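You operate a simulated robot arm through the tools that you are given. There is no shell and no other tool. Be economical: measure what you need, move in short steps, check, and stop when the job is done.

You are at the controls of a simulated robot arm. One attempt, no reset.

JOB
Grease the drive bearing under its flap and switch the drive on again.
Fine: switch off before the flap opens; red brush, grease from the tin over the whole bearing; brush back in its cup, flap shut. A coat counts when it lies all over at full strength: go over it till it gets no stronger.

It is judged by the outcome, as a careful person would: the job done as asked, and still so three seconds after it is handed in. It fails if anything else is knocked over, pushed out of place, dropped, spilled or broken.

ROBOT AND FRAMES
A 7-joint arm with a two-finger gripper on a trunk, on a base that drives. Base frame: it is fixed to the floor where the robot stands at the start and does not move with it; the origin is under the middle of the robot, x ahead of it, y to its left, z up; the surface under the hand at the start is at about z = 0.8. Lengths are in m, angles in rad, forces in N, time in s.
With the tool pointing down near the work surface it reaches from about 0.3 to 0.74 m from the robot's upright axis, wherever it stands. Its first joint turns from -2.897 to 2.897 rad. Places, roughly: bearing [0.5, 0.5, 0.8]; bearing flap [0.5, 0.5, 0.8]; drive switch [0.5, 0, 0.8]; grease tin [0.6, 0.5, 0.8]; inside of the grease brush cup [0.6, 0.4, 0.8]. Payload 2.94 kg.
The tool frame sits at the grasp point between the pads (the TCP): z along the fingers, y along the line on which they close. The tips reach 0.03 m beyond it. Largest opening 0.138 m; the body of the gripper starts 0.109 m behind the TCP.
Orientation is that of the tool frame in the base frame, as [roll, pitch, yaw] about the fixed x, y, z axes, in that order (R = Rz(yaw) Ry(pitch) Rx(roll)). With the fingers straight down and closing along the base's y, the tool's x points along the base's -x, its y along +y and its z along -z.

CONTROLS
- The arm moves only by the tool apply_moves. Its argument "steps" is a list of rows, each a list of 7 numbers: the turn, a rotation vector about the tool's x, y, z in rad, then the shift along the tool's x, y, z in m, then the closure, from 0 (fully open) to 1 (shut). In form: [[wx, wy, wz, tx, ty, tz, grip], ...]. A call has 1 to 10 rows; each row shifts and turns the commanded pose from where the row before left it, along the tool's axes as they then stand. A row lasts 0.2 s, in which the tool goes at most 0.05 m and 0.15 rad; a call with a longer step from one row to the next is refused whole, and so is a gripper value outside its range. A pose out of reach is approached as far as the arm can. The call stops where the force on the tool passes 40 N (or 10 N more than at its start, if that is more) or the arm is blocked; 0.2 s more then pass. Each finger halts on what it meets, pressing with about 28 N; the grip force reading is that of the motor and also rises with nothing between the fingers. The clock runs only during rows and for 0.2 s after the last one: add rows that do not move to give the fingers time. The reply holds the time, the measured pose of the TCP, the force on the tool along the base axes, the opening and the grip force, in the units named above and with some noise, with the torque about the TCP (base axes, N m) and any sound that the robot's microphone picked up.
- Cameras (640 x 400 px; columns grow to the right, rows downward): "scene" is now at [-0.0076, 0.1589, 1.5601]; the picture's right is [0.32, -0.95, 0.00], its down [-0.75, -0.26, -0.60] and it looks along [0.57, 0.20, -0.80] (base axes); focal length 294 px, centre (320, 200). "wrist" rides on the gripper at [0.071, 0.019, -0.146] in the tool frame; the picture's right is [-0.26, 0.97, 0.00], its down [-0.85, -0.23, -0.48] and it looks along [-0.46, -0.12, 0.88] (tool axes); focal length 280 px, centre (320, 200). There is no depth. A picture from a camera that has moved, and an enlarged one, comes with that camera's place and axes in the base frame and with its lens.
- camera(camera): a new picture of that camera. It takes no simulated time.
- raise_lower(by): slides the trunk up (or, below 0, down) by that many m; the arm and the scene camera ride with it, the base frame stays. It gives what a move gives, with no picture.
- steer(legs): drives the robot by 1 to 6 legs, each [ahead, left, turn to the left] in m, m and rad, along the robot's own axes; the way and the turn of a leg run together, so that a leg with both is an arc; at most 1.5 m and 3.142 rad a leg. The arm and the cameras ride along, it lands a little off, and it stops where it bumps. It gives what a move gives.
- pan_tilt(pan, tilt): turns the head with the scene camera to pan (to the left, within 1.501 rad either way) and tilt (down, from -0.506 to 1.204), counted from straight ahead of the robot. It gives what a move gives.
- inspect(camera, box): a new picture of the part [left, top, right, bottom] of that camera's present view, enlarged. It takes no simulated time.
- job_done(): hands the job in; it is judged then, once.

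Work in short steps. Places have to be worked out from the pictures, the camera data and where the tool is seen: move nearer, look again, correct. Check each grasp and each placing, and mend what went wrong. You have 120 turns and 78 pictures in all, those below and enlarged ones among them. Open the gripper and draw the arm clear of the work before you hand the job in, unless the task says otherwise; then end with one line.

The tools are called after "Call:" by a JSON object that holds its "method" and its "body". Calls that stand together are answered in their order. apply_moves: Moves the arm, as the interface text tells. Its arguments: {"type":"object","properties":{"steps":{"type":"array"}},"required":["steps"]} The other tools are called the same way: raise_lower (by) slides the trunk up or down; steer (legs) drives the base; pan_tilt (pan, tilt) turns the head that bears the scene camera; camera (camera) takes a picture; inspect (camera, box) takes an enlarged picture of a part of a camera's view; job_done () hands the job in.

At the start:

```text
time: 0.0
tool_pos: [0.4097, 0.2217, 1.1421]
tcp_rot: [-3.141, -0.001, 3.142]
contact_force: [-0.4, -0.2, -0.8]
torque: [-0.01, 0.01, -0.01]
opening: 0.138
grip_force: 0.1
trunk travel left (down, up): [-0.425, 0.029]
robot x, y, heading: [0.0042, -0.0005, 0.004]
head pan, tilt: [0.33, 0.923]
```

scene: 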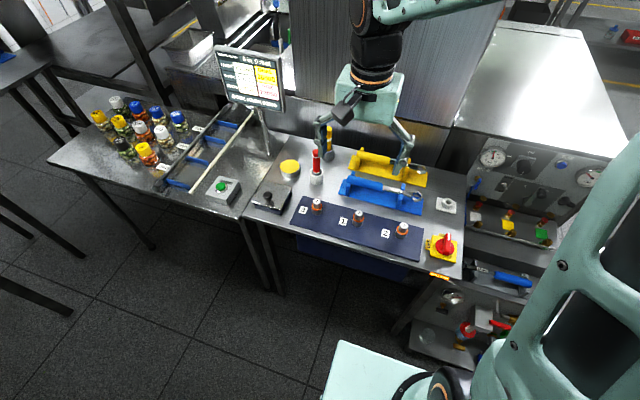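
wrist: 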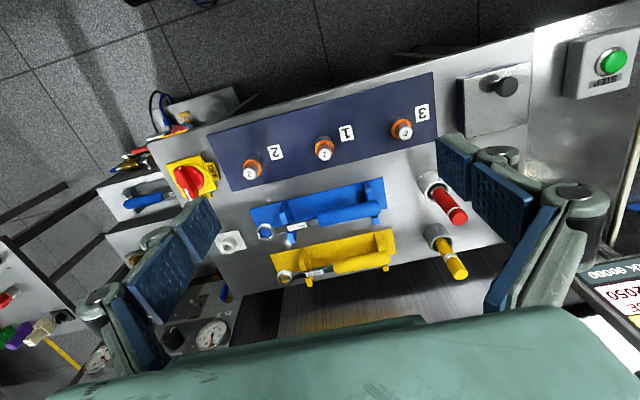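

I'll start by enlarging the work area to identify the switch, flap, tin and brushes.

Call:
{"method": "inspect", "body": {"camera": "scene", "box": [230, 120, 390, 220]}}

Call:
{"method": "inspect", "body": {"camera": "scene", "box": [340, 170, 500, 290]}}

Call:
{"method": "inspect", "body": {"camera": "wrist", "box": [380, 50, 640, 290]}}

```text
4.00 times, centred on (310, 170) of scene
camera zoom: at [-0.0076, 0.1589, 1.5601], right [0.32, -0.95, 0.0], down [-0.75, -0.26, -0.6], along [0.57, 0.2, -0.8], focal length 1177 px, centre (360, 320)
```

zoom: 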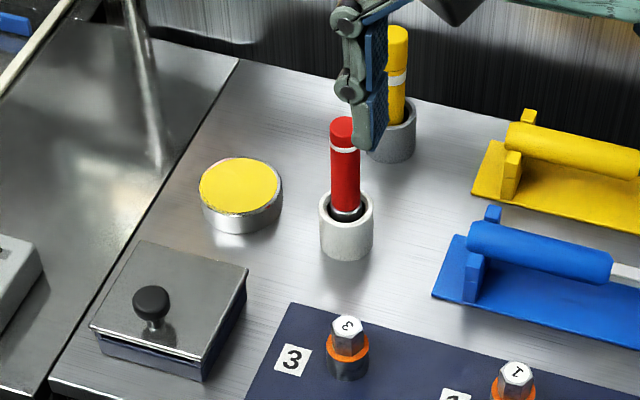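

```text
3.33 times, centred on (420, 230) of scene
camera zoom: at [-0.0076, 0.1589, 1.5601], right [0.32, -0.95, 0.0], down [-0.75, -0.26, -0.6], along [0.57, 0.2, -0.8], focal length 981 px, centre (-13, 100)
```

zoom: 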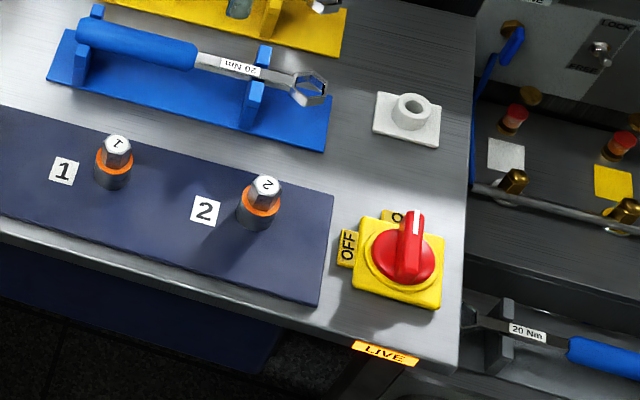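

```text
1.67 times, centred on (510, 170) of wrist
camera zoom: at [0.3373, 0.2396, 1.2887], right [0.26, 0.97, 0.0], down [0.85, -0.23, 0.48], along [0.46, -0.12, -0.88], focal length 467 px, centre (3, 250)
```

zoom: 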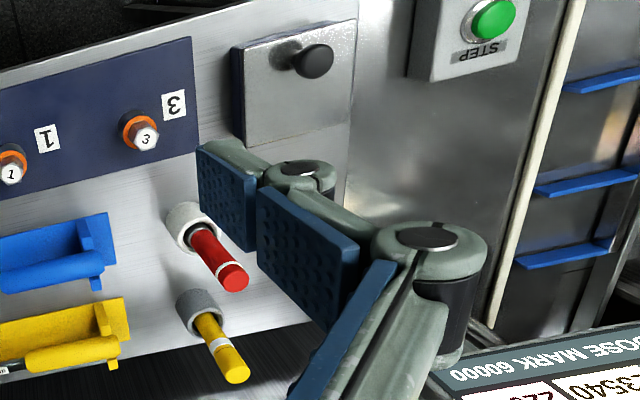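

The handle of the switch points to ON (away from the robot), OFF is to its left. The tin at about (0.61, 0.48) is out of reach from here, so I drive 0.25 m to the left.

Call:
{"method": "steer", "body": {"legs": [[0, 0.25, 0]]}}

Call:
{"method": "pan_tilt", "body": {"pan": 0.0, "tilt": 0.95}}

Call:
{"method": "camera", "body": {"camera": "scene"}}

```text
time: 2.8
tool_pos: [0.4115, 0.4748, 1.1417]
tcp_rot: [-3.14, 0.001, 3.137]
contact_force: [-0.9, 0.9, 0.0]
torque: [0.01, 0.02, 0.03]
opening: 0.1381
grip_force: 0.1
trunk travel left (down, up): [-0.425, 0.029]
robot x, y, heading: [0.0016, 0.2549, -0.007]
head pan, tilt: [0.33, 0.923]
```

```text
time: 3.7
tool_pos: [0.4104, 0.4747, 1.1419]
tcp_rot: [-3.142, 0.0, 3.137]
contact_force: [0.0, 0.5, 0.8]
torque: [0.0, 0.01, 0.04]
opening: 0.1382
grip_force: 0.1
trunk travel left (down, up): [-0.425, 0.029]
robot x, y, heading: [-0.001, 0.2568, -0.003]
head pan, tilt: [0.0, 0.949]
```

```text
72 pictures are left
camera scene: at [-0.0042, 0.3897, 1.5582], right [0.0, -1.0, 0.0], down [-0.81, 0.0, -0.58], along [0.58, 0.0, -0.81], focal length 294 px, centre (320, 200)
```

scene: 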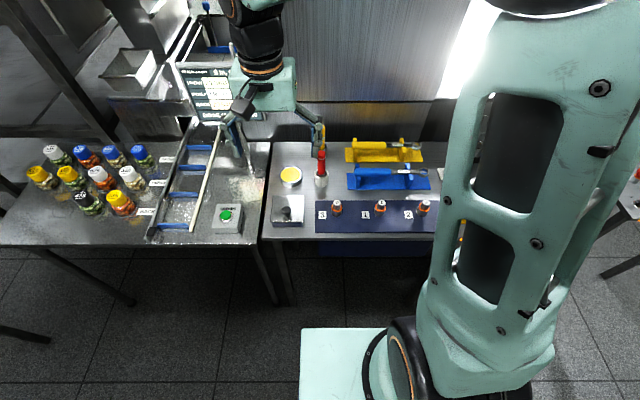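

Now I move the hand above the switch to view it from the wrist camera.

Call:
{"method": "apply_moves", "body": {"steps": [[0, 0, 0, -0.002, -0.049, 0, 0], [0, 0, 0, -0.002, -0.049, 0, 0], [0, 0, 0, -0.002, -0.049, 0, 0], [0, 0, 0, -0.002, -0.049, 0, 0], [0, 0, 0, -0.002, -0.049, 0, 0], [0, 0, 0, -0.002, -0.049, 0, 0], [0, 0, 0, -0.002, -0.049, 0, 0], [0, 0, 0, -0.002, -0.049, 0, 0], [0, 0, 0, -0.002, -0.049, 0, 0], [0, 0, 0, -0.002, -0.049, 0, 0]]}}

Call:
{"method": "camera", "body": {"camera": "wrist"}}

Call:
{"method": "inspect", "body": {"camera": "scene", "box": [240, 120, 400, 240]}}

```text
time: 5.9
tool_pos: [0.4297, -0.0142, 1.1436]
tcp_rot: [3.14, 0.001, 3.14]
contact_force: [0.4, 0.9, 0.4]
torque: [-0.02, 0.01, 0.05]
opening: 0.1382
grip_force: 0.1
trunk travel left (down, up): [-0.425, 0.029]
robot x, y, heading: [0.0004, 0.2536, -0.002]
head pan, tilt: [0.0, 0.949]
```

```text
71 pictures are left
camera wrist: at [0.358, 0.0035, 1.2909], right [0.26, 0.96, 0.0], down [0.85, -0.23, 0.48], along [0.46, -0.12, -0.88], focal length 280 px, centre (320, 200)
```

wrist: 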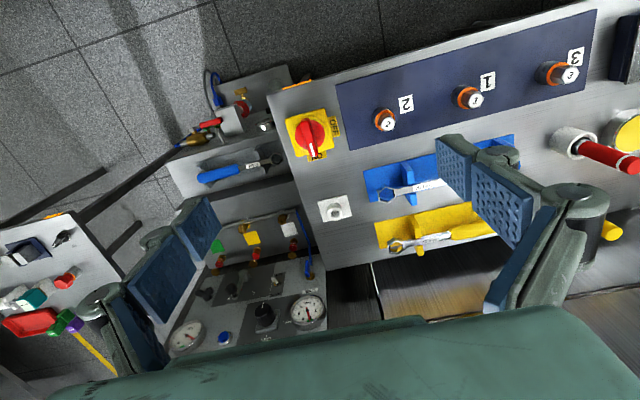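

```text
3.33 times, centred on (320, 180) of scene
camera zoom: at [-0.0039, 0.3887, 1.5582], right [0.0, -1.0, 0.0], down [-0.81, 0.0, -0.58], along [0.58, 0.0, -0.81], focal length 981 px, centre (320, 267)
```

zoom: 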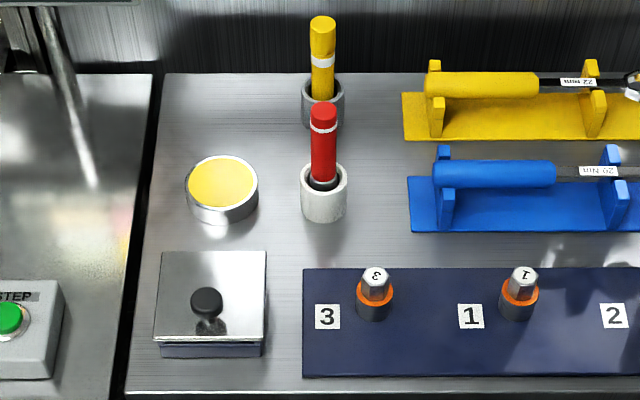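

The view is clear: flap knob around (0.457, 0.487), red brush around (0.615, 0.386), tin around (0.62, 0.485), switch around (0.472, -0.041). I descend over the switch and look closely.

Call:
{"method": "apply_moves", "body": {"steps": [[0, 0, 0, -0.01, -0.007, 0.04, 0.3], [0, 0, 0, -0.01, -0.007, 0.04, 0.5], [0, 0, 0, -0.01, -0.007, 0.04, 0.57], [0, 0, 0, -0.01, -0.006, 0.03, 0.57]]}}

Call:
{"method": "camera", "body": {"camera": "wrist"}}

```text
time: 6.9
tool_pos: [0.4682, -0.0416, 0.9936]
tcp_rot: [-3.14, -0.001, 3.139]
contact_force: [-0.7, 0.2, 0.8]
torque: [-0.01, 0.03, 0.01]
opening: 0.0593
grip_force: 0.1
trunk travel left (down, up): [-0.425, 0.029]
robot x, y, heading: [0.0016, 0.2525, -0.003]
head pan, tilt: [0.0, 0.949]
```

```text
69 pictures are left
camera wrist: at [0.3965, -0.023, 1.1408], right [0.27, 0.96, 0.0], down [0.85, -0.23, 0.48], along [0.46, -0.13, -0.88], focal length 280 px, centre (320, 200)
```

wrist: 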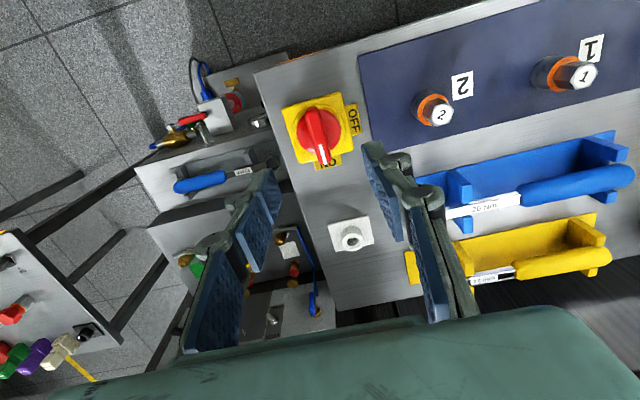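

Call:
{"method": "inspect", "body": {"camera": "wrist", "box": [270, 80, 390, 180]}}

```text
4.00 times, centred on (330, 130) of wrist
camera zoom: at [0.3965, -0.023, 1.1408], right [0.27, 0.96, 0.0], down [0.85, -0.23, 0.48], along [0.46, -0.13, -0.88], focal length 1122 px, centre (280, 480)
```

zoom: 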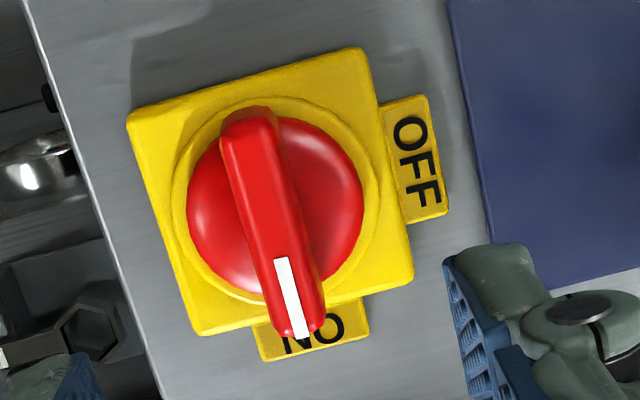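

The switch axis is at about (0.473, -0.047), with the ridge along x. I align and descend to it with the fingers either side of the ridge.

Call:
{"method": "apply_moves", "body": {"steps": [[0, 0, 0, -0.005, -0.006, 0.04, 0.57], [0, 0, 0, 0, 0, 0.04, 0.57], [0, 0, 0, 0, 0, 0.03, 0.57], [0, 0, 0, 0, 0, 0.0, 0.57]]}}

Call:
{"method": "camera", "body": {"camera": "wrist"}}

```text
time: 7.9
tool_pos: [0.4722, -0.0467, 0.8827]
tcp_rot: [-3.142, 0.0, 3.138]
contact_force: [-0.9, 0.5, -0.1]
torque: [-0.02, -0.01, 0.0]
opening: 0.0594
grip_force: 0.1
trunk travel left (down, up): [-0.425, 0.029]
robot x, y, heading: [0.0023, 0.2566, -0.009]
head pan, tilt: [0.0, 0.949]
```

```text
67 pictures are left
camera wrist: at [0.4008, -0.0285, 1.029], right [0.27, 0.96, 0.0], down [0.85, -0.23, 0.48], along [0.46, -0.13, -0.88], focal length 280 px, centre (320, 200)
```

wrist: 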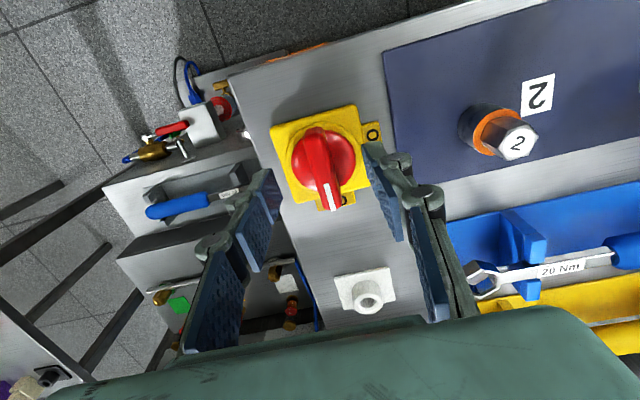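

The ridge top is at about z = 0.846. I descend another 0.02 and close on it.

Call:
{"method": "apply_moves", "body": {"steps": [[0, 0, 0, 0, 0, 0.01, 0.57], [0, 0, 0, 0, 0, 0.01, 0.57], [0, 0, 0, 0, 0, 0, 0.75], [0, 0, 0, 0, 0, 0, 0.9], [0, 0, 0, 0, 0, 0, 0.95], [0, 0, 0, 0, 0, 0, 0.95]]}}

Call:
{"method": "camera", "body": {"camera": "wrist"}}

```text
time: 9.3
tool_pos: [0.4728, -0.0466, 0.8623]
tcp_rot: [-3.142, 0.001, 3.137]
contact_force: [0.2, 3.1, -3.1]
torque: [0.09, -0.37, 0.15]
opening: 0.0153
grip_force: 41.6
trunk travel left (down, up): [-0.425, 0.029]
robot x, y, heading: [0.0009, 0.2546, -0.001]
head pan, tilt: [0.0, 0.949]
```

```text
66 pictures are left
camera wrist: at [0.4014, -0.028, 1.0091], right [0.27, 0.96, 0.0], down [0.85, -0.23, 0.48], along [0.46, -0.13, -0.88], focal length 280 px, centre (320, 200)
```

wrist: 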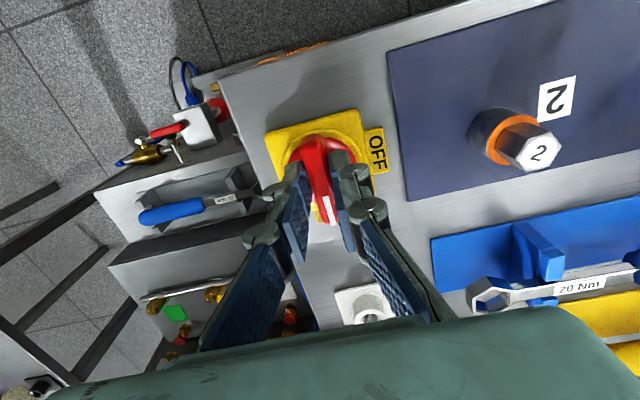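

Gripped the ridge (opening 15 mm). Now I turn the handle about +z (tool −z) toward OFF.

Call:
{"method": "apply_moves", "body": {"steps": [[0, 0, -0.14, 0, 0, 0, 0.95], [0, 0, -0.14, 0, 0, 0, 0.95], [0, 0, -0.14, 0, 0, 0, 0.95], [0, 0, -0.14, 0, 0, 0, 0.95], [0, 0, -0.14, 0, 0, 0, 0.95]]}}

Call:
{"method": "camera", "body": {"camera": "wrist"}}

```text
time: 10.5
tool_pos: [0.4749, -0.0503, 0.8621]
tcp_rot: [-3.139, 0.0, -2.445]
contact_force: [5.2, -7.8, -0.2]
torque: [-0.39, 0.11, -0.08]
opening: 0.0156
grip_force: 42.1
trunk travel left (down, up): [-0.425, 0.029]
robot x, y, heading: [0.0073, 0.2586, -0.005]
head pan, tilt: [0.0, 0.949]
```

```text
65 pictures are left
camera wrist: at [0.4066, -0.0822, 1.009], right [-0.42, 0.91, 0.0], down [0.8, 0.37, 0.48], along [0.43, 0.2, -0.88], focal length 280 px, centre (320, 200)
```

wrist: 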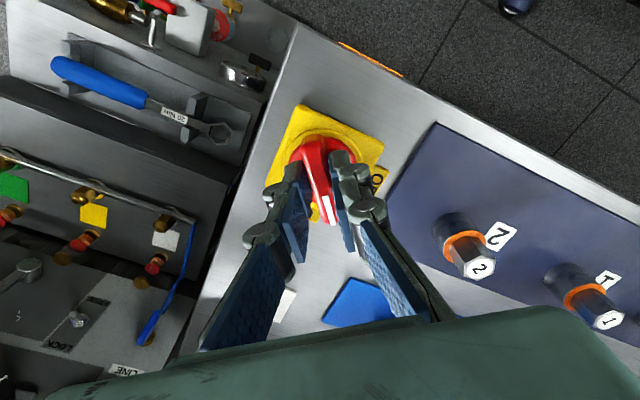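

The handle follows. I keep turning to 90°.

Call:
{"method": "apply_moves", "body": {"steps": [[0, 0, -0.14, 0, 0, 0, 0.95], [0, 0, -0.14, 0, 0, 0, 0.95], [0, 0, -0.14, 0, 0, 0, 0.95], [0, 0, -0.14, 0, 0, 0, 0.95], [0, 0, -0.14, 0, 0, 0, 0.95], [0, 0, -0.14, 0, 0, 0, 0.95], [0, 0, -0.06, 0, 0, 0, 0.95]]}}

Call:
{"method": "camera", "body": {"camera": "wrist"}}

```text
time: 12.1
tool_pos: [0.48, -0.0532, 0.8622]
tcp_rot: [-3.128, -0.004, -1.548]
contact_force: [24.6, -23.6, 2.9]
torque: [-0.24, -0.55, -1.09]
opening: 0.0157
grip_force: 41.9
trunk travel left (down, up): [-0.425, 0.029]
robot x, y, heading: [-0.0009, 0.2581, -0.003]
head pan, tilt: [0.0, 0.949]
heard: click
```

```text
64 pictures are left
camera wrist: at [0.4595, -0.1247, 1.0092], right [-0.97, 0.24, -0.01], down [0.2, 0.86, 0.47], along [0.13, 0.46, -0.88], focal length 280 px, centre (320, 200)
```

wrist: 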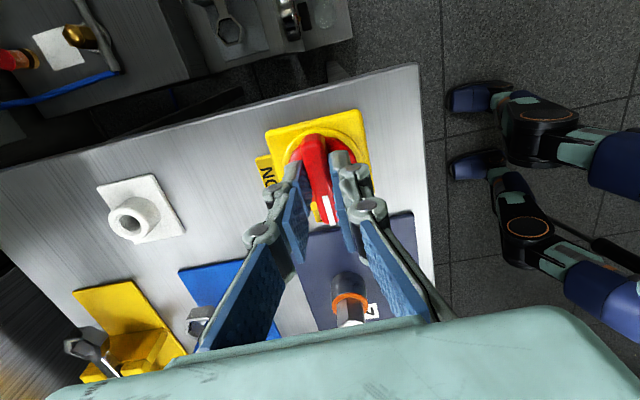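

A click was heard and the handle points to OFF. I release and rise, then check the label.

Call:
{"method": "apply_moves", "body": {"steps": [[0, 0, 0, 0, 0, 0, 0.8], [0, 0, 0, 0, 0, 0, 0.6], [0, 0, 0, 0, 0, 0, 0.57], [0, 0, 0, 0, 0, -0.04, 0.57], [0, 0, 0, 0, 0, -0.05, 0.57], [0, 0, 0, 0, 0, -0.05, 0.57]]}}

Call:
{"method": "camera", "body": {"camera": "wrist"}}

```text
time: 13.5
tool_pos: [0.4744, -0.048, 1.004]
tcp_rot: [-3.141, 0.001, -1.544]
contact_force: [-0.3, -0.4, -0.5]
torque: [0.0, -0.02, -0.02]
opening: 0.0592
grip_force: 0.1
trunk travel left (down, up): [-0.425, 0.029]
robot x, y, heading: [0.0026, 0.2533, -0.005]
head pan, tilt: [0.0, 0.949]
```

```text
63 pictures are left
camera wrist: at [0.4565, -0.1198, 1.1501], right [-0.97, 0.24, 0.0], down [0.21, 0.85, 0.48], along [0.11, 0.46, -0.88], focal length 280 px, centre (320, 200)
```

wrist: 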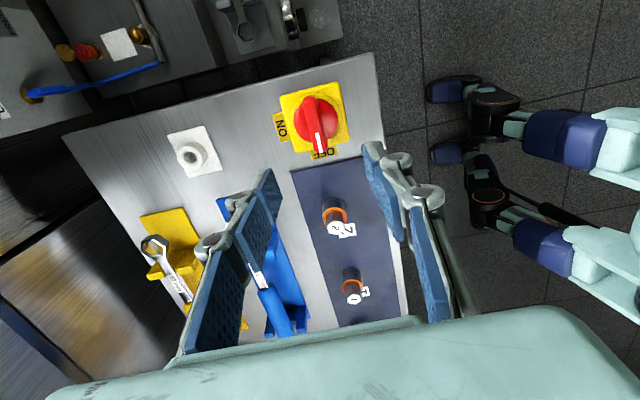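

Switch is at OFF. Now rotate the wrist back to its first orientation.

Call:
{"method": "apply_moves", "body": {"steps": [[0, 0, 0.149, 0, 0, -0.005, 0.57], [0, 0, 0.149, 0, 0, -0.005, 0.57], [0, 0, 0.149, 0, 0, -0.005, 0.57], [0, 0, 0.149, 0, 0, -0.005, 0.57], [0, 0, 0.149, 0, 0, -0.005, 0.57], [0, 0, 0.149, 0, 0, -0.005, 0.57], [0, 0, 0.149, 0, 0, -0.005, 0.57], [0, 0, 0.149, 0, 0, -0.005, 0.57], [0, 0, 0.149, 0, 0, -0.005, 0.57], [0, 0, 0.149, 0, 0, -0.005, 0.57]]}}

Call:
{"method": "apply_moves", "body": {"steps": [[0, 0, 0.1, 0, 0, 0, 0.57], [0, 0, 0, 0.001, 0.048, 0, 0.57], [0, 0, 0, 0.001, 0.048, 0, 0.57], [0, 0, 0, 0.001, 0.048, 0, 0.57], [0, 0, 0, 0.001, 0.048, 0, 0.57], [0, 0, 0, 0.001, 0.048, 0, 0.57], [0, 0, 0, 0.001, 0.048, 0, 0.57], [0, 0, 0, 0.001, 0.048, 0, 0.57], [0, 0, 0, 0.001, 0.048, 0, 0.57], [0, 0, 0, 0.001, 0.048, 0, 0.57]]}}

Call:
{"method": "pan_tilt", "body": {"pan": -0.3, "tilt": 0.95}}

Call:
{"method": "camera", "body": {"camera": "scene"}}

Call:
{"method": "camera", "body": {"camera": "wrist"}}

```text
time: 15.7
tool_pos: [0.4749, -0.0481, 1.0517]
tcp_rot: [-3.141, 0.001, -3.04]
contact_force: [-0.1, 0.2, 0.2]
torque: [-0.01, -0.05, 0.0]
opening: 0.0596
grip_force: 0.1
trunk travel left (down, up): [-0.425, 0.029]
robot x, y, heading: [-0.0012, 0.2537, -0.001]
head pan, tilt: [0.0, 0.949]
```

```text
time: 17.9
tool_pos: [0.4593, 0.3848, 1.053]
tcp_rot: [3.142, 0.0, -3.134]
contact_force: [0.6, 0.2, 0.5]
torque: [-0.01, 0.0, 0.0]
opening: 0.0593
grip_force: 0.0
trunk travel left (down, up): [-0.425, 0.029]
robot x, y, heading: [0.0012, 0.2569, -0.009]
head pan, tilt: [0.0, 0.949]
```

```text
time: 18.7
tool_pos: [0.4584, 0.3835, 1.0538]
tcp_rot: [3.141, 0.001, -3.136]
contact_force: [0.0, -0.1, -0.1]
torque: [-0.01, 0.01, 0.01]
opening: 0.0593
grip_force: 0.1
trunk travel left (down, up): [-0.425, 0.029]
robot x, y, heading: [0.0052, 0.2534, -0.002]
head pan, tilt: [-0.3, 0.949]
```

```text
62 pictures are left
camera scene: at [-0.0075, 0.3682, 1.5582], right [-0.3, -0.95, 0.0], down [-0.78, 0.24, -0.58], along [0.56, -0.17, -0.81], focal length 294 px, centre (320, 200)
```

scene: 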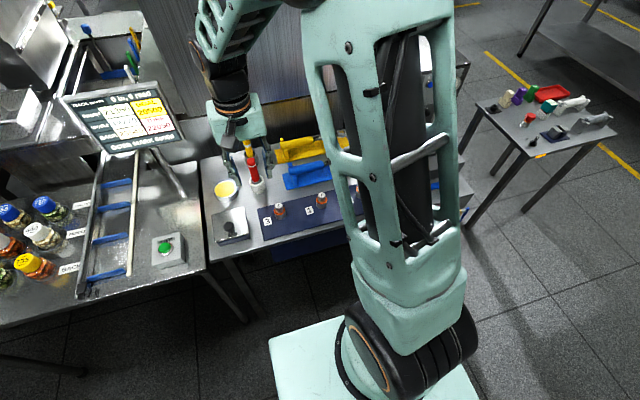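

```text
61 pictures are left
camera wrist: at [0.3874, 0.4016, 1.2006], right [0.26, 0.97, 0.0], down [0.85, -0.23, 0.48], along [0.46, -0.12, -0.88], focal length 280 px, centre (320, 200)
```

wrist: 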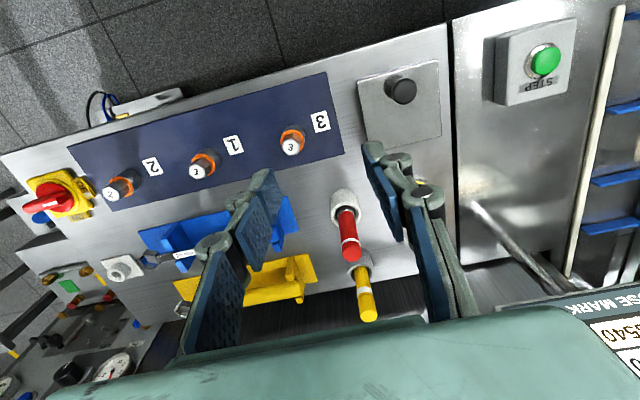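

Now I move over the flap knob, estimated at (0.455, 0.486).

Call:
{"method": "apply_moves", "body": {"steps": [[0, 0, 0, 0.001, 0.034, 0.0, 0.57], [0, 0, 0, 0.001, 0.034, 0.02, 0.57], [0, 0, 0, 0.001, 0.034, 0.03, 0.57], [0, 0, 0, 0, 0, 0.04, 0.57]]}}

Call:
{"method": "pan_tilt", "body": {"pan": 0.1, "tilt": 0.95}}

Call:
{"method": "inspect", "body": {"camera": "scene", "box": [230, 120, 390, 240]}}

Call:
{"method": "camera", "body": {"camera": "wrist"}}

```text
time: 19.7
tool_pos: [0.4582, 0.4836, 0.9608]
tcp_rot: [-3.141, -0.001, -3.138]
contact_force: [0.2, 0.1, 0.1]
torque: [0.01, 0.0, -0.04]
opening: 0.0592
grip_force: 0.1
trunk travel left (down, up): [-0.425, 0.029]
robot x, y, heading: [-0.0006, 0.257, -0.004]
head pan, tilt: [-0.3, 0.949]
```

```text
time: 20.5
tool_pos: [0.457, 0.485, 0.9619]
tcp_rot: [-3.141, -0.001, -3.135]
contact_force: [-0.9, 0.3, -0.2]
torque: [0.02, -0.02, -0.02]
opening: 0.0591
grip_force: 0.0
trunk travel left (down, up): [-0.425, 0.029]
robot x, y, heading: [-0.0011, 0.253, -0.002]
head pan, tilt: [0.099, 0.949]
```

```text
3.33 times, centred on (310, 180) of scene
camera zoom: at [-0.0046, 0.3968, 1.5582], right [0.1, -1.0, 0.0], down [-0.81, -0.08, -0.58], along [0.58, 0.06, -0.81], focal length 981 px, centre (353, 267)
```

zoom: 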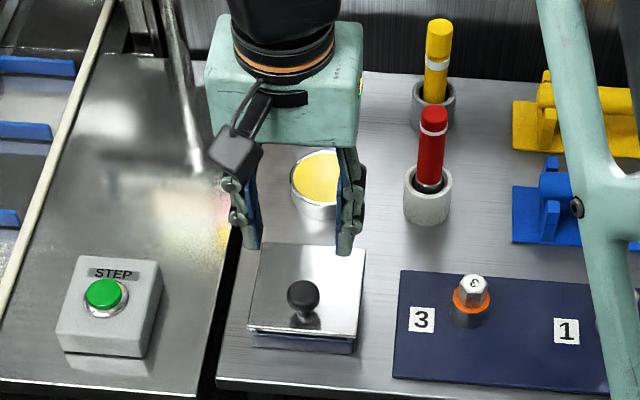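

```text
59 pictures are left
camera wrist: at [0.386, 0.5025, 1.1091], right [0.26, 0.97, 0.0], down [0.85, -0.23, 0.48], along [0.46, -0.12, -0.88], focal length 280 px, centre (320, 200)
```

wrist: 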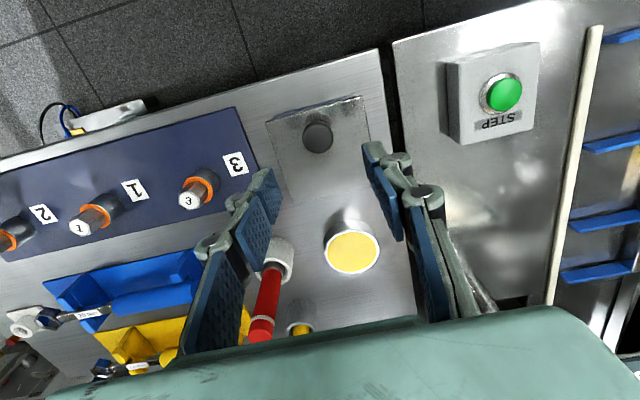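

Knob centre at about (0.453, 0.484, 0.857). I descend around it, leaving the tips above the flap, then close.

Call:
{"method": "apply_moves", "body": {"steps": [[0, 0, 0, 0.004, -0.001, 0.04, 0.57], [0, 0, 0, 0, 0, 0.04, 0.57], [0, 0, 0, 0, 0, 0.014, 0.57], [0, 0, 0, 0, 0, 0, 0.7], [0, 0, 0, 0, 0, 0, 0.8], [0, 0, 0, 0, 0, 0, 0.85], [0, 0, 0, 0, 0, 0, 0.9]]}}

Call:
{"method": "inspect", "body": {"camera": "scene", "box": [230, 120, 390, 240]}}

Call:
{"method": "camera", "body": {"camera": "wrist"}}

```text
time: 22.1
tool_pos: [0.4538, 0.484, 0.8677]
tcp_rot: [-3.141, 0.002, -3.136]
contact_force: [1.1, -0.8, -1.3]
torque: [0.03, 0.05, 0.03]
opening: 0.0261
grip_force: 45.1
trunk travel left (down, up): [-0.425, 0.029]
robot x, y, heading: [0.0023, 0.2569, -0.0]
head pan, tilt: [0.099, 0.949]
```

```text
3.33 times, centred on (310, 180) of scene
camera zoom: at [-0.0043, 0.397, 1.5581], right [0.1, -1.0, 0.0], down [-0.81, -0.08, -0.58], along [0.58, 0.06, -0.81], focal length 981 px, centre (353, 267)
```

zoom: 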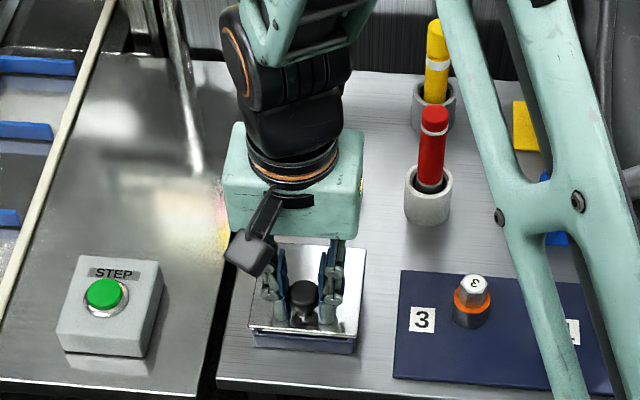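

```text
57 pictures are left
camera wrist: at [0.3819, 0.5015, 1.0145], right [0.26, 0.97, 0.0], down [0.85, -0.23, 0.48], along [0.46, -0.12, -0.88], focal length 280 px, centre (320, 200)
```

wrist: 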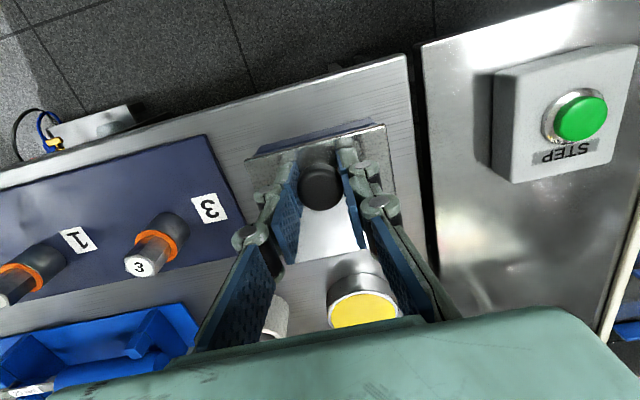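

Knob gripped (26 mm). I lift it along an arc about the far edge hinge (x≈0.538), first 20°.

Call:
{"method": "apply_moves", "body": {"steps": [[0, 0, 0, -0.0035, 0, -0.0072, 0.83], [0, 0, 0, -0.0042, 0, -0.007, 0.83], [0, 0, 0, -0.0048, 0, -0.0065, 0.83], [0, 0, 0, -0.0053, 0, -0.0061, 0.83]]}}

Call:
{"method": "inspect", "body": {"camera": "scene", "box": [230, 120, 390, 240]}}

```text
time: 23.1
tool_pos: [0.4692, 0.4849, 0.8944]
tcp_rot: [-3.141, -0.003, -3.137]
contact_force: [-17.1, -2.3, -6.4]
torque: [0.0, 1.32, 0.07]
opening: 0.0259
grip_force: 44.8
trunk travel left (down, up): [-0.425, 0.029]
robot x, y, heading: [0.0021, 0.254, -0.008]
head pan, tilt: [0.099, 0.949]
```

```text
3.33 times, centred on (310, 180) of scene
camera zoom: at [-0.0059, 0.3968, 1.5582], right [0.1, -1.0, 0.0], down [-0.81, -0.08, -0.58], along [0.58, 0.06, -0.81], focal length 981 px, centre (353, 267)
```

zoom: 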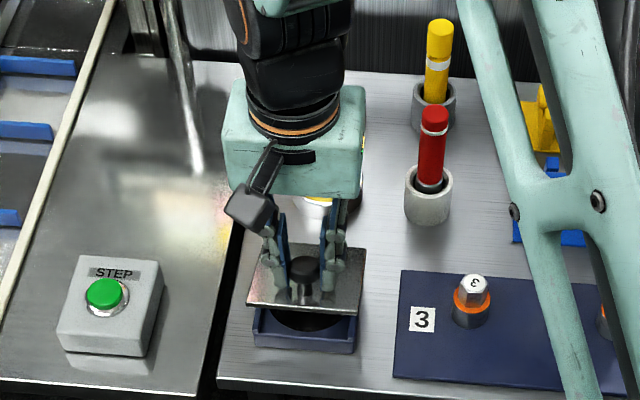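

The flap opens. The pads carry a twist, so from here I tilt the tool along with it while continuing the arc.

Call:
{"method": "apply_moves", "body": {"steps": [[0, 0.1, 0, -0.0069, 0, -0.0055, 0.83], [0, 0.1, 0, -0.0069, 0, -0.0057, 0.83], [0, 0.1, 0, -0.0068, 0, -0.0057, 0.83], [0, 0.1, 0, -0.0066, 0, -0.0058, 0.83], [0, 0.1, 0, -0.0066, 0, -0.0059, 0.83]]}}

Call:
{"method": "inspect", "body": {"camera": "scene", "box": [230, 120, 390, 240]}}

```text
time: 24.3
tool_pos: [0.5086, 0.4842, 0.9155]
tcp_rot: [3.141, -0.504, -3.136]
contact_force: [-16.4, -3.6, 1.0]
torque: [0.07, 1.26, -0.02]
opening: 0.0263
grip_force: 45.1
trunk travel left (down, up): [-0.425, 0.029]
robot x, y, heading: [0.0012, 0.2534, -0.005]
head pan, tilt: [0.099, 0.949]
```

```text
3.33 times, centred on (310, 180) of scene
camera zoom: at [-0.0067, 0.3963, 1.5582], right [0.1, -1.0, 0.0], down [-0.81, -0.08, -0.58], along [0.58, 0.06, -0.81], focal length 981 px, centre (353, 267)
```

zoom: 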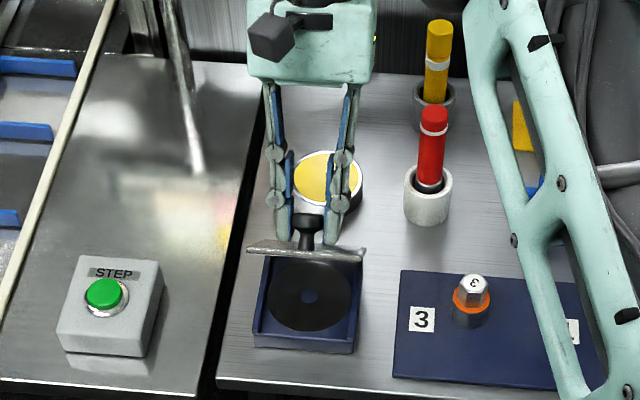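

Works well, the bearing disc is coming into view. Continue the same arc.

Call:
{"method": "apply_moves", "body": {"steps": [[0, 0.1, 0, -0.0066, 0, -0.006, 0.83], [0, 0.1, 0, -0.0066, 0, -0.006, 0.83], [0, 0.1, 0, -0.0065, 0, -0.006, 0.83], [0, 0.1, 0, -0.0065, 0, -0.006, 0.83], [0, 0.1, 0, -0.0063, 0, -0.0062, 0.83]]}}

Call:
{"method": "inspect", "body": {"camera": "scene", "box": [230, 100, 390, 220]}}

```text
time: 25.5
tool_pos: [0.5147, 0.4816, 0.9195]
tcp_rot: [3.133, -0.73, -3.128]
contact_force: [0.7, 13.0, 0.3]
torque: [0.16, -0.09, -0.2]
opening: 0.0322
grip_force: 6.7
out of reach, approached as far as the arm can: row 3, 4, 5
trunk travel left (down, up): [-0.425, 0.029]
robot x, y, heading: [0.004, 0.2517, -0.004]
head pan, tilt: [0.099, 0.949]
```

```text
3.33 times, centred on (310, 160) of scene
camera zoom: at [-0.0045, 0.3986, 1.558], right [0.1, -1.0, 0.0], down [-0.81, -0.08, -0.58], along [0.58, 0.06, -0.81], focal length 981 px, centre (353, 333)
```

zoom: 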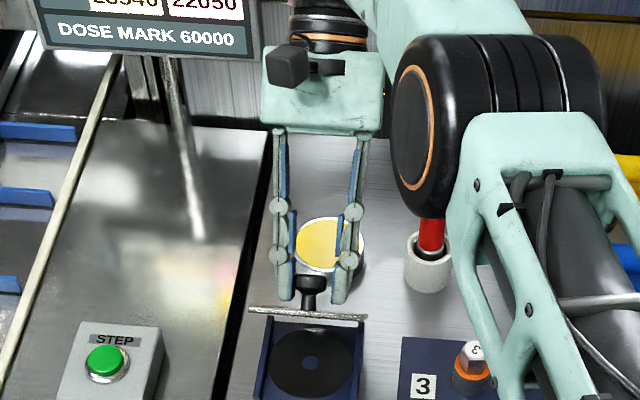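

The tilt took the arm out of reach and the grip slid on the knob (opening 32 mm). Check with the wrist camera before going on.

Call:
{"method": "camera", "body": {"camera": "wrist"}}

Call:
{"method": "camera", "body": {"camera": "scene"}}

```text
53 pictures are left
camera wrist: at [0.5574, 0.4986, 1.0757], right [0.19, 0.97, -0.17], down [0.95, -0.22, -0.21], along [-0.24, -0.12, -0.96], focal length 280 px, centre (320, 200)
```

wrist: 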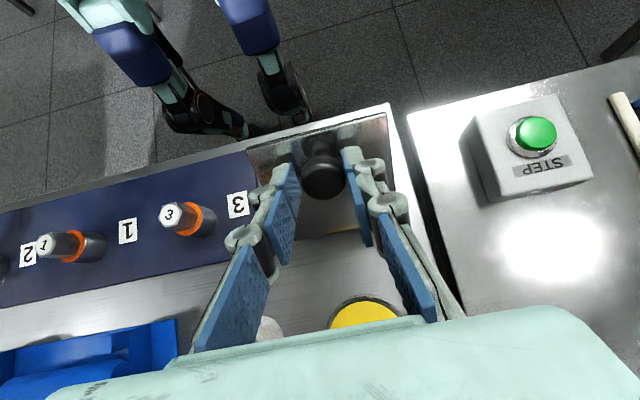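

```text
52 pictures are left
camera scene: at [-0.0045, 0.3986, 1.558], right [0.1, -1.0, 0.0], down [-0.81, -0.08, -0.58], along [0.58, 0.06, -0.81], focal length 294 px, centre (320, 200)
```

scene: 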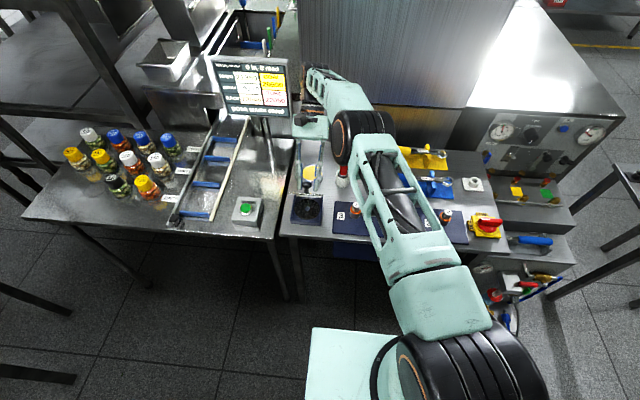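

The knob has slipped to the fingertips; the flap appears to hold about 60° on its own. I open the fingers slightly to see if it stays.

Call:
{"method": "apply_moves", "body": {"steps": [[0, 0, 0, 0, 0, 0, 0.75], [0, 0, 0, 0, 0, 0, 0.68], [0, 0, 0, 0, 0, 0, 0.68]]}}

Call:
{"method": "inspect", "body": {"camera": "scene", "box": [230, 100, 390, 220]}}

```text
time: 26.3
tool_pos: [0.514, 0.4778, 0.9185]
tcp_rot: [3.139, -0.732, -3.132]
contact_force: [0.4, -0.1, 0.3]
torque: [-0.03, 0.01, -0.03]
opening: 0.0442
grip_force: 0.1
trunk travel left (down, up): [-0.425, 0.029]
robot x, y, heading: [0.0005, 0.2579, -0.007]
head pan, tilt: [0.099, 0.949]
```

```text
3.33 times, centred on (310, 160) of scene
camera zoom: at [-0.0045, 0.3968, 1.5582], right [0.1, -1.0, 0.0], down [-0.81, -0.08, -0.58], along [0.58, 0.06, -0.81], focal length 981 px, centre (353, 333)
```

zoom: 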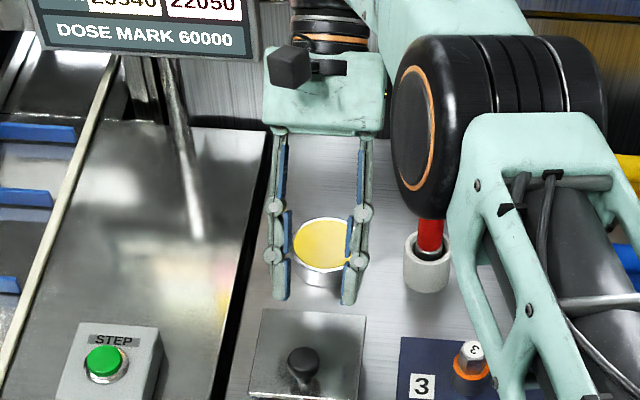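

The flap falls shut unless it goes past vertical. I withdraw, un-tilt, and will regrip with the tool leaning the other way first so that the whole arc stays in reach.

Call:
{"method": "apply_moves", "body": {"steps": [[0, -0.14, 0, 0.03, 0, 0, 0.57], [0, -0.14, 0, 0.03, 0, 0, 0.57], [0, -0.14, 0, 0.015, 0, 0, 0.57], [0, -0.14, 0, 0, 0, 0, 0.57], [0, -0.14, 0, 0, 0, 0, 0.57], [0, -0.14, 0, 0, 0, 0, 0.57], [0, -0.14, 0, 0, 0, 0, 0.57], [0, -0.14, 0, 0, 0, 0, 0.57]]}}

Call:
{"method": "camera", "body": {"camera": "wrist"}}

```text
time: 28.1
tool_pos: [0.4545, 0.4785, 0.9624]
tcp_rot: [3.137, 0.39, -3.137]
contact_force: [0.6, -0.7, 0.1]
torque: [0.02, 0.05, 0.0]
opening: 0.0594
grip_force: 0.0
trunk travel left (down, up): [-0.425, 0.029]
robot x, y, heading: [-0.002, 0.2528, -0.003]
head pan, tilt: [0.099, 0.949]
```

```text
50 pictures are left
camera wrist: at [0.3315, 0.4955, 1.072], right [0.24, 0.97, 0.1], down [0.6, -0.23, 0.76], along [0.76, -0.12, -0.64], focal length 280 px, centre (320, 200)
```

wrist: 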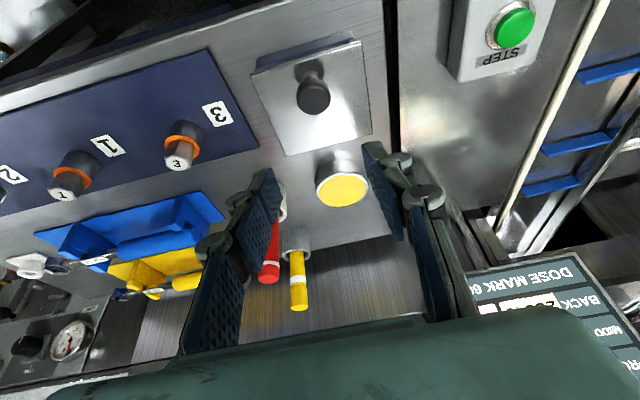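

The flap is shut and intact; knob at (0.454, 0.483). I approach along the tilted tool axis and grip.

Call:
{"method": "apply_moves", "body": {"steps": [[0, 0, 0, 0.0406, 0.0045, 0, 0.57], [0, 0, 0, 0, 0, 0.04, 0.57], [0, 0, 0, 0, 0, 0.03, 0.57], [0, 0, 0, 0, 0, 0.018, 0.57], [0, 0, 0, 0, 0, 0, 0.7], [0, 0, 0, 0, 0, 0, 0.8], [0, 0, 0, 0, 0, 0, 0.85], [0, 0, 0, 0, 0, 0, 0.9], [0, 0, 0, 0, 0, 0, 0.9]]}}

Call:
{"method": "camera", "body": {"camera": "wrist"}}

```text
time: 30.1
tool_pos: [0.4499, 0.4846, 0.8694]
tcp_rot: [3.133, 0.396, -3.14]
contact_force: [5.9, -7.8, 37.0]
torque: [-0.3, -0.47, -0.11]
opening: 0.0259
grip_force: 45.1
trunk travel left (down, up): [-0.425, 0.029]
robot x, y, heading: [0.0027, 0.2558, -0.006]
head pan, tilt: [0.099, 0.949]
```

```text
49 pictures are left
camera wrist: at [0.3277, 0.5004, 0.9769], right [0.24, 0.97, 0.11], down [0.6, -0.23, 0.76], along [0.76, -0.12, -0.63], focal length 280 px, centre (320, 200)
```

wrist: 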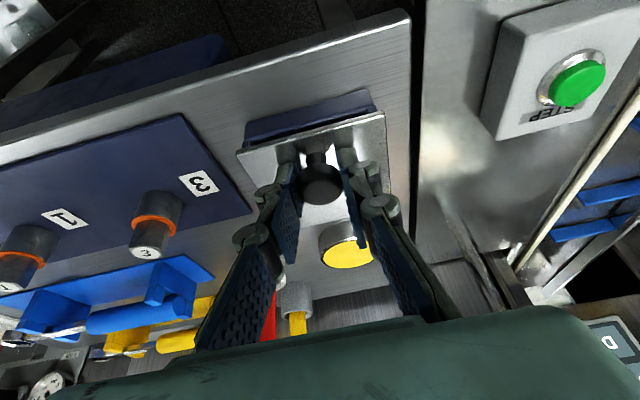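

Gripped (tips just touch the flap). Now a rigid 45° rotation about the hinge with the tool turning along.

Call:
{"method": "apply_moves", "body": {"steps": [[0, 0, 0, 0, 0, -0.003, 0.85], [0, 0.0873, 0, -0.0072, 0, -0.0052, 0.85], [0, 0.0873, 0, -0.0072, 0, -0.0052, 0.85], [0, 0.0873, 0, -0.0072, 0, -0.0052, 0.85], [0, 0.0873, 0, -0.0072, 0, -0.0052, 0.85], [0, 0.0873, 0, -0.0072, 0, -0.0052, 0.85], [0, 0.0873, 0, -0.0072, 0, -0.0052, 0.85], [0, 0.0873, 0, -0.0072, 0, -0.0052, 0.85], [0, 0.0873, 0, -0.0072, 0, -0.0052, 0.85], [0, 0.0873, 0, -0.0072, 0, -0.0052, 0.85]]}}

Call:
{"method": "inspect", "body": {"camera": "scene", "box": [230, 100, 390, 220]}}

```text
time: 32.3
tool_pos: [0.5084, 0.4839, 0.9159]
tcp_rot: [3.138, -0.399, -3.136]
contact_force: [-15.8, 0.7, -3.2]
torque: [0.07, 1.24, -0.01]
opening: 0.026
grip_force: 44.6
trunk travel left (down, up): [-0.425, 0.029]
robot x, y, heading: [0.0032, 0.2515, -0.004]
head pan, tilt: [0.099, 0.949]
```

```text
3.33 times, centred on (310, 160) of scene
camera zoom: at [-0.006, 0.3969, 1.5582], right [0.1, -1.0, 0.0], down [-0.81, -0.08, -0.58], along [0.58, 0.06, -0.81], focal length 981 px, centre (353, 333)
```

zoom: 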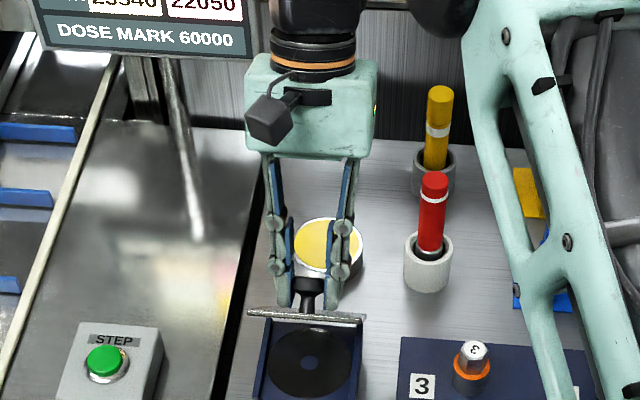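

Flap at ~50° and firmly held. Continue with pure translation on the arc, letting the knob pivot in the pads.

Call:
{"method": "apply_moves", "body": {"steps": [[0, 0, 0, -0.0062, 0, -0.0053, 0.85], [0, 0, 0, -0.0066, 0, -0.0049, 0.85], [0, 0, 0, -0.007, 0, -0.0042, 0.85], [0, 0, 0, -0.0073, 0, -0.0035, 0.85], [0, 0, 0, -0.0077, 0, -0.0029, 0.85]]}}

Call:
{"method": "inspect", "body": {"camera": "scene", "box": [230, 100, 390, 220]}}

```text
time: 33.5
tool_pos: [0.5499, 0.4838, 0.9234]
tcp_rot: [3.138, -0.39, -3.135]
contact_force: [-3.7, 4.7, -4.2]
torque: [0.1, 0.18, -0.1]
opening: 0.0247
grip_force: 45.1
trunk travel left (down, up): [-0.425, 0.029]
robot x, y, heading: [-0.0024, 0.2536, -0.002]
head pan, tilt: [0.099, 0.949]
```

```text
3.33 times, centred on (310, 160) of scene
camera zoom: at [-0.0046, 0.3976, 1.558], right [0.1, -1.0, 0.0], down [-0.81, -0.08, -0.58], along [0.58, 0.06, -0.81], focal length 981 px, centre (353, 333)
```

zoom: 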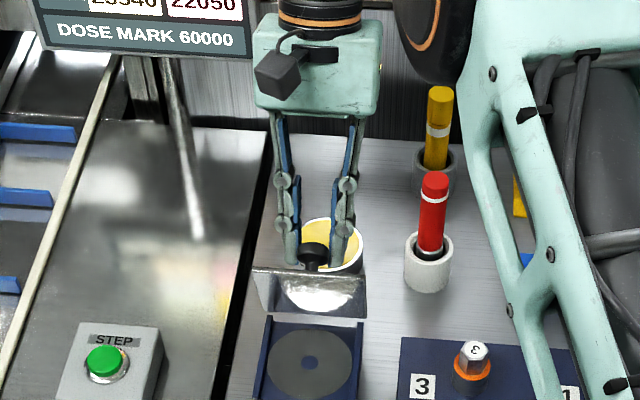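

Going well; the underside of the flap is visible now (about 75°). Continue.

Call:
{"method": "apply_moves", "body": {"steps": [[0, 0, 0, -0.0079, 0, -0.0022, 0.85], [0, 0, 0, -0.008, 0, -0.0016, 0.85], [0, 0, 0, -0.0081, 0, -0.0008, 0.85], [0, 0, 0, -0.0082, 0, -0.0001, 0.85]]}}

Call:
{"method": "inspect", "body": {"camera": "scene", "box": [230, 100, 390, 220]}}

```text
time: 34.5
tool_pos: [0.5808, 0.4837, 0.9147]
tcp_rot: [3.137, -0.396, -3.133]
contact_force: [-1.3, -0.1, 0.0]
torque: [-0.02, -0.03, 0.03]
opening: 0.0206
grip_force: 0.0
trunk travel left (down, up): [-0.425, 0.029]
robot x, y, heading: [0.0006, 0.253, -0.006]
head pan, tilt: [0.099, 0.949]
```

```text
3.33 times, centred on (310, 160) of scene
camera zoom: at [-0.0044, 0.3969, 1.5582], right [0.1, -1.0, 0.0], down [-0.81, -0.08, -0.58], along [0.58, 0.06, -0.81], focal length 981 px, centre (353, 333)
```

zoom: 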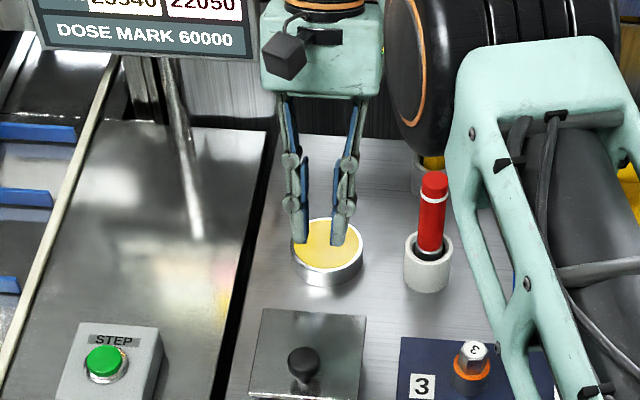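

It slipped at ~80° and dropped shut again. Fitting the three poses gives a truer hinge at (0.531, 0.83) with radius 0.082, so I withdraw and retry with that arc.

Call:
{"method": "apply_moves", "body": {"steps": [[0, 0, 0, 0, 0, -0.02, 0.57], [0, -0.131, 0, 0.045, 0, 0, 0.57], [0, -0.131, 0, 0.045, 0, 0, 0.57], [0, -0.131, 0, 0.02, 0, 0, 0.57], [0, -0.131, 0, 0.02, 0, 0, 0.57], [0, -0.131, 0, 0, 0, 0, 0.57], [0, -0.131, 0, 0, 0, 0, 0.57], [0, 0, 0, 0, 0, 0, 0.57]]}}

```text
time: 36.3
tool_pos: [0.4645, 0.4816, 0.965]
tcp_rot: [3.137, 0.392, -3.14]
contact_force: [0.2, 0.5, 0.4]
torque: [-0.02, -0.01, -0.02]
opening: 0.0589
grip_force: 0.1
trunk travel left (down, up): [-0.425, 0.029]
robot x, y, heading: [0.0013, 0.2549, -0.003]
head pan, tilt: [0.099, 0.949]
```

Regrip the knob as before.

Call:
{"method": "apply_moves", "body": {"steps": [[0, 0, 0, 0.025, 0.002, 0, 0.57], [0, 0, 0, 0.025, 0, 0, 0.57], [0, 0, 0, 0, 0, 0.04, 0.57], [0, 0, 0, 0, 0, 0.03, 0.57], [0, 0, 0, 0, 0, 0.013, 0.57], [0, 0, 0, 0, 0, 0, 0.7], [0, 0, 0, 0, 0, 0, 0.8], [0, 0, 0, 0, 0, 0, 0.85], [0, 0, 0, 0, 0, 0, 0.9], [0, 0, 0, 0, 0, 0, 0.9]]}}

Call:
{"method": "inspect", "body": {"camera": "wrist", "box": [220, 80, 420, 280]}}

```text
time: 38.5
tool_pos: [0.4503, 0.4833, 0.8682]
tcp_rot: [3.136, 0.394, -3.14]
contact_force: [4.2, -5.4, 14.1]
torque: [-0.15, -0.27, -0.06]
opening: 0.0262
grip_force: 45.4
trunk travel left (down, up): [-0.425, 0.029]
robot x, y, heading: [-0.0018, 0.2547, -0.004]
head pan, tilt: [0.099, 0.949]
```

```text
2.00 times, centred on (320, 180) of wrist
camera zoom: at [0.3278, 0.5006, 0.9781], right [0.24, 0.97, 0.11], down [0.6, -0.23, 0.76], along [0.76, -0.12, -0.64], focal length 561 px, centre (320, 240)
```

zoom: 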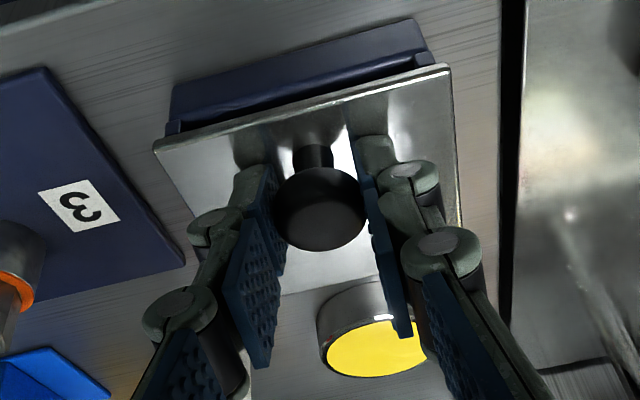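

Now the rigid 45° rotation about the corrected hinge.

Call:
{"method": "apply_moves", "body": {"steps": [[0, 0.0873, 0, -0.0061, 0, -0.0055, 0.85], [0, 0.0873, 0, -0.0061, 0, -0.005, 0.85], [0, 0.0873, 0, -0.0061, 0, -0.005, 0.85], [0, 0.0873, 0, -0.0061, 0, -0.005, 0.85], [0, 0.0873, 0, -0.0061, 0, -0.005, 0.85], [0, 0.0873, 0, -0.0061, 0, -0.005, 0.85], [0, 0.0873, 0, -0.0061, 0, -0.005, 0.85], [0, 0.0873, 0, -0.0061, 0, -0.005, 0.85], [0, 0.0873, 0, -0.0061, 0, -0.005, 0.85]]}}

Call:
{"method": "inspect", "body": {"camera": "scene", "box": [230, 100, 390, 220]}}

```text
time: 40.5
tool_pos: [0.498, 0.4842, 0.9144]
tcp_rot: [3.14, -0.402, -3.136]
contact_force: [-15.3, -9.5, -4.1]
torque: [-0.12, 1.28, 0.05]
opening: 0.0259
grip_force: 44.8
trunk travel left (down, up): [-0.425, 0.029]
robot x, y, heading: [0.0011, 0.2561, -0.008]
head pan, tilt: [0.099, 0.949]
```

```text
3.33 times, centred on (310, 160) of scene
camera zoom: at [-0.0061, 0.3956, 1.5582], right [0.1, -1.0, 0.0], down [-0.81, -0.08, -0.58], along [0.58, 0.06, -0.81], focal length 981 px, centre (353, 333)
```

zoom: 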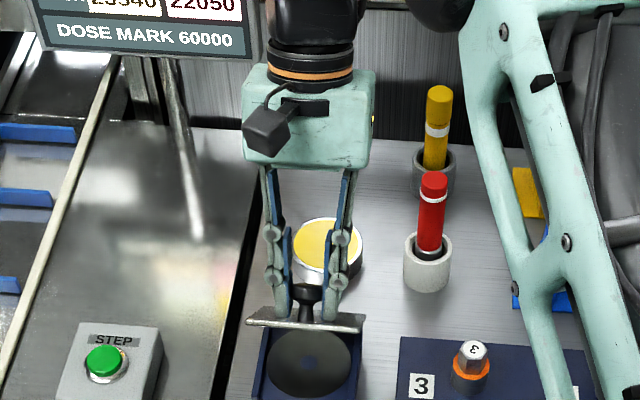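

On track. Next, translation along the corrected arc to about 70°, then look.

Call:
{"method": "apply_moves", "body": {"steps": [[0, 0, 0, -0.0049, 0, -0.0053, 0.85], [0, 0, 0, -0.0053, 0, -0.0049, 0.85], [0, 0, 0, -0.0057, 0, -0.0044, 0.85], [0, 0, 0, -0.0061, 0, -0.0038, 0.85], [0, 0, 0, -0.0064, 0, -0.0034, 0.85]]}}

Call:
{"method": "inspect", "body": {"camera": "scene", "box": [230, 100, 390, 220]}}

```text
time: 41.7
tool_pos: [0.534, 0.4841, 0.9261]
tcp_rot: [3.138, -0.4, -3.136]
contact_force: [-15.3, -10.7, -5.9]
torque: [-0.11, 1.27, 0.18]
opening: 0.0265
grip_force: 44.8
trunk travel left (down, up): [-0.425, 0.029]
robot x, y, heading: [-0.0004, 0.2556, -0.004]
head pan, tilt: [0.099, 0.949]
```

```text
3.33 times, centred on (310, 160) of scene
camera zoom: at [-0.0056, 0.3956, 1.5583], right [0.1, -1.0, 0.0], down [-0.81, -0.08, -0.58], along [0.58, 0.06, -0.81], focal length 981 px, centre (353, 333)
```

zoom: 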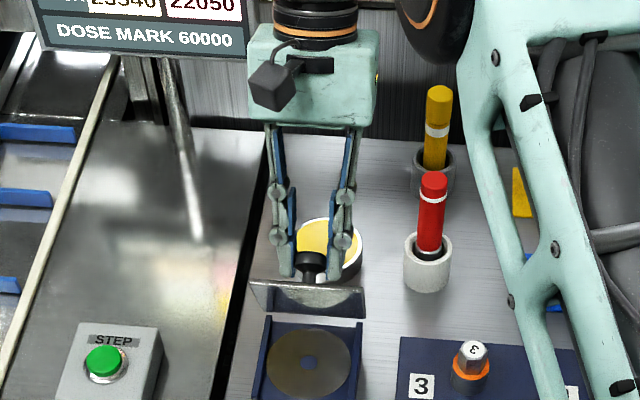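

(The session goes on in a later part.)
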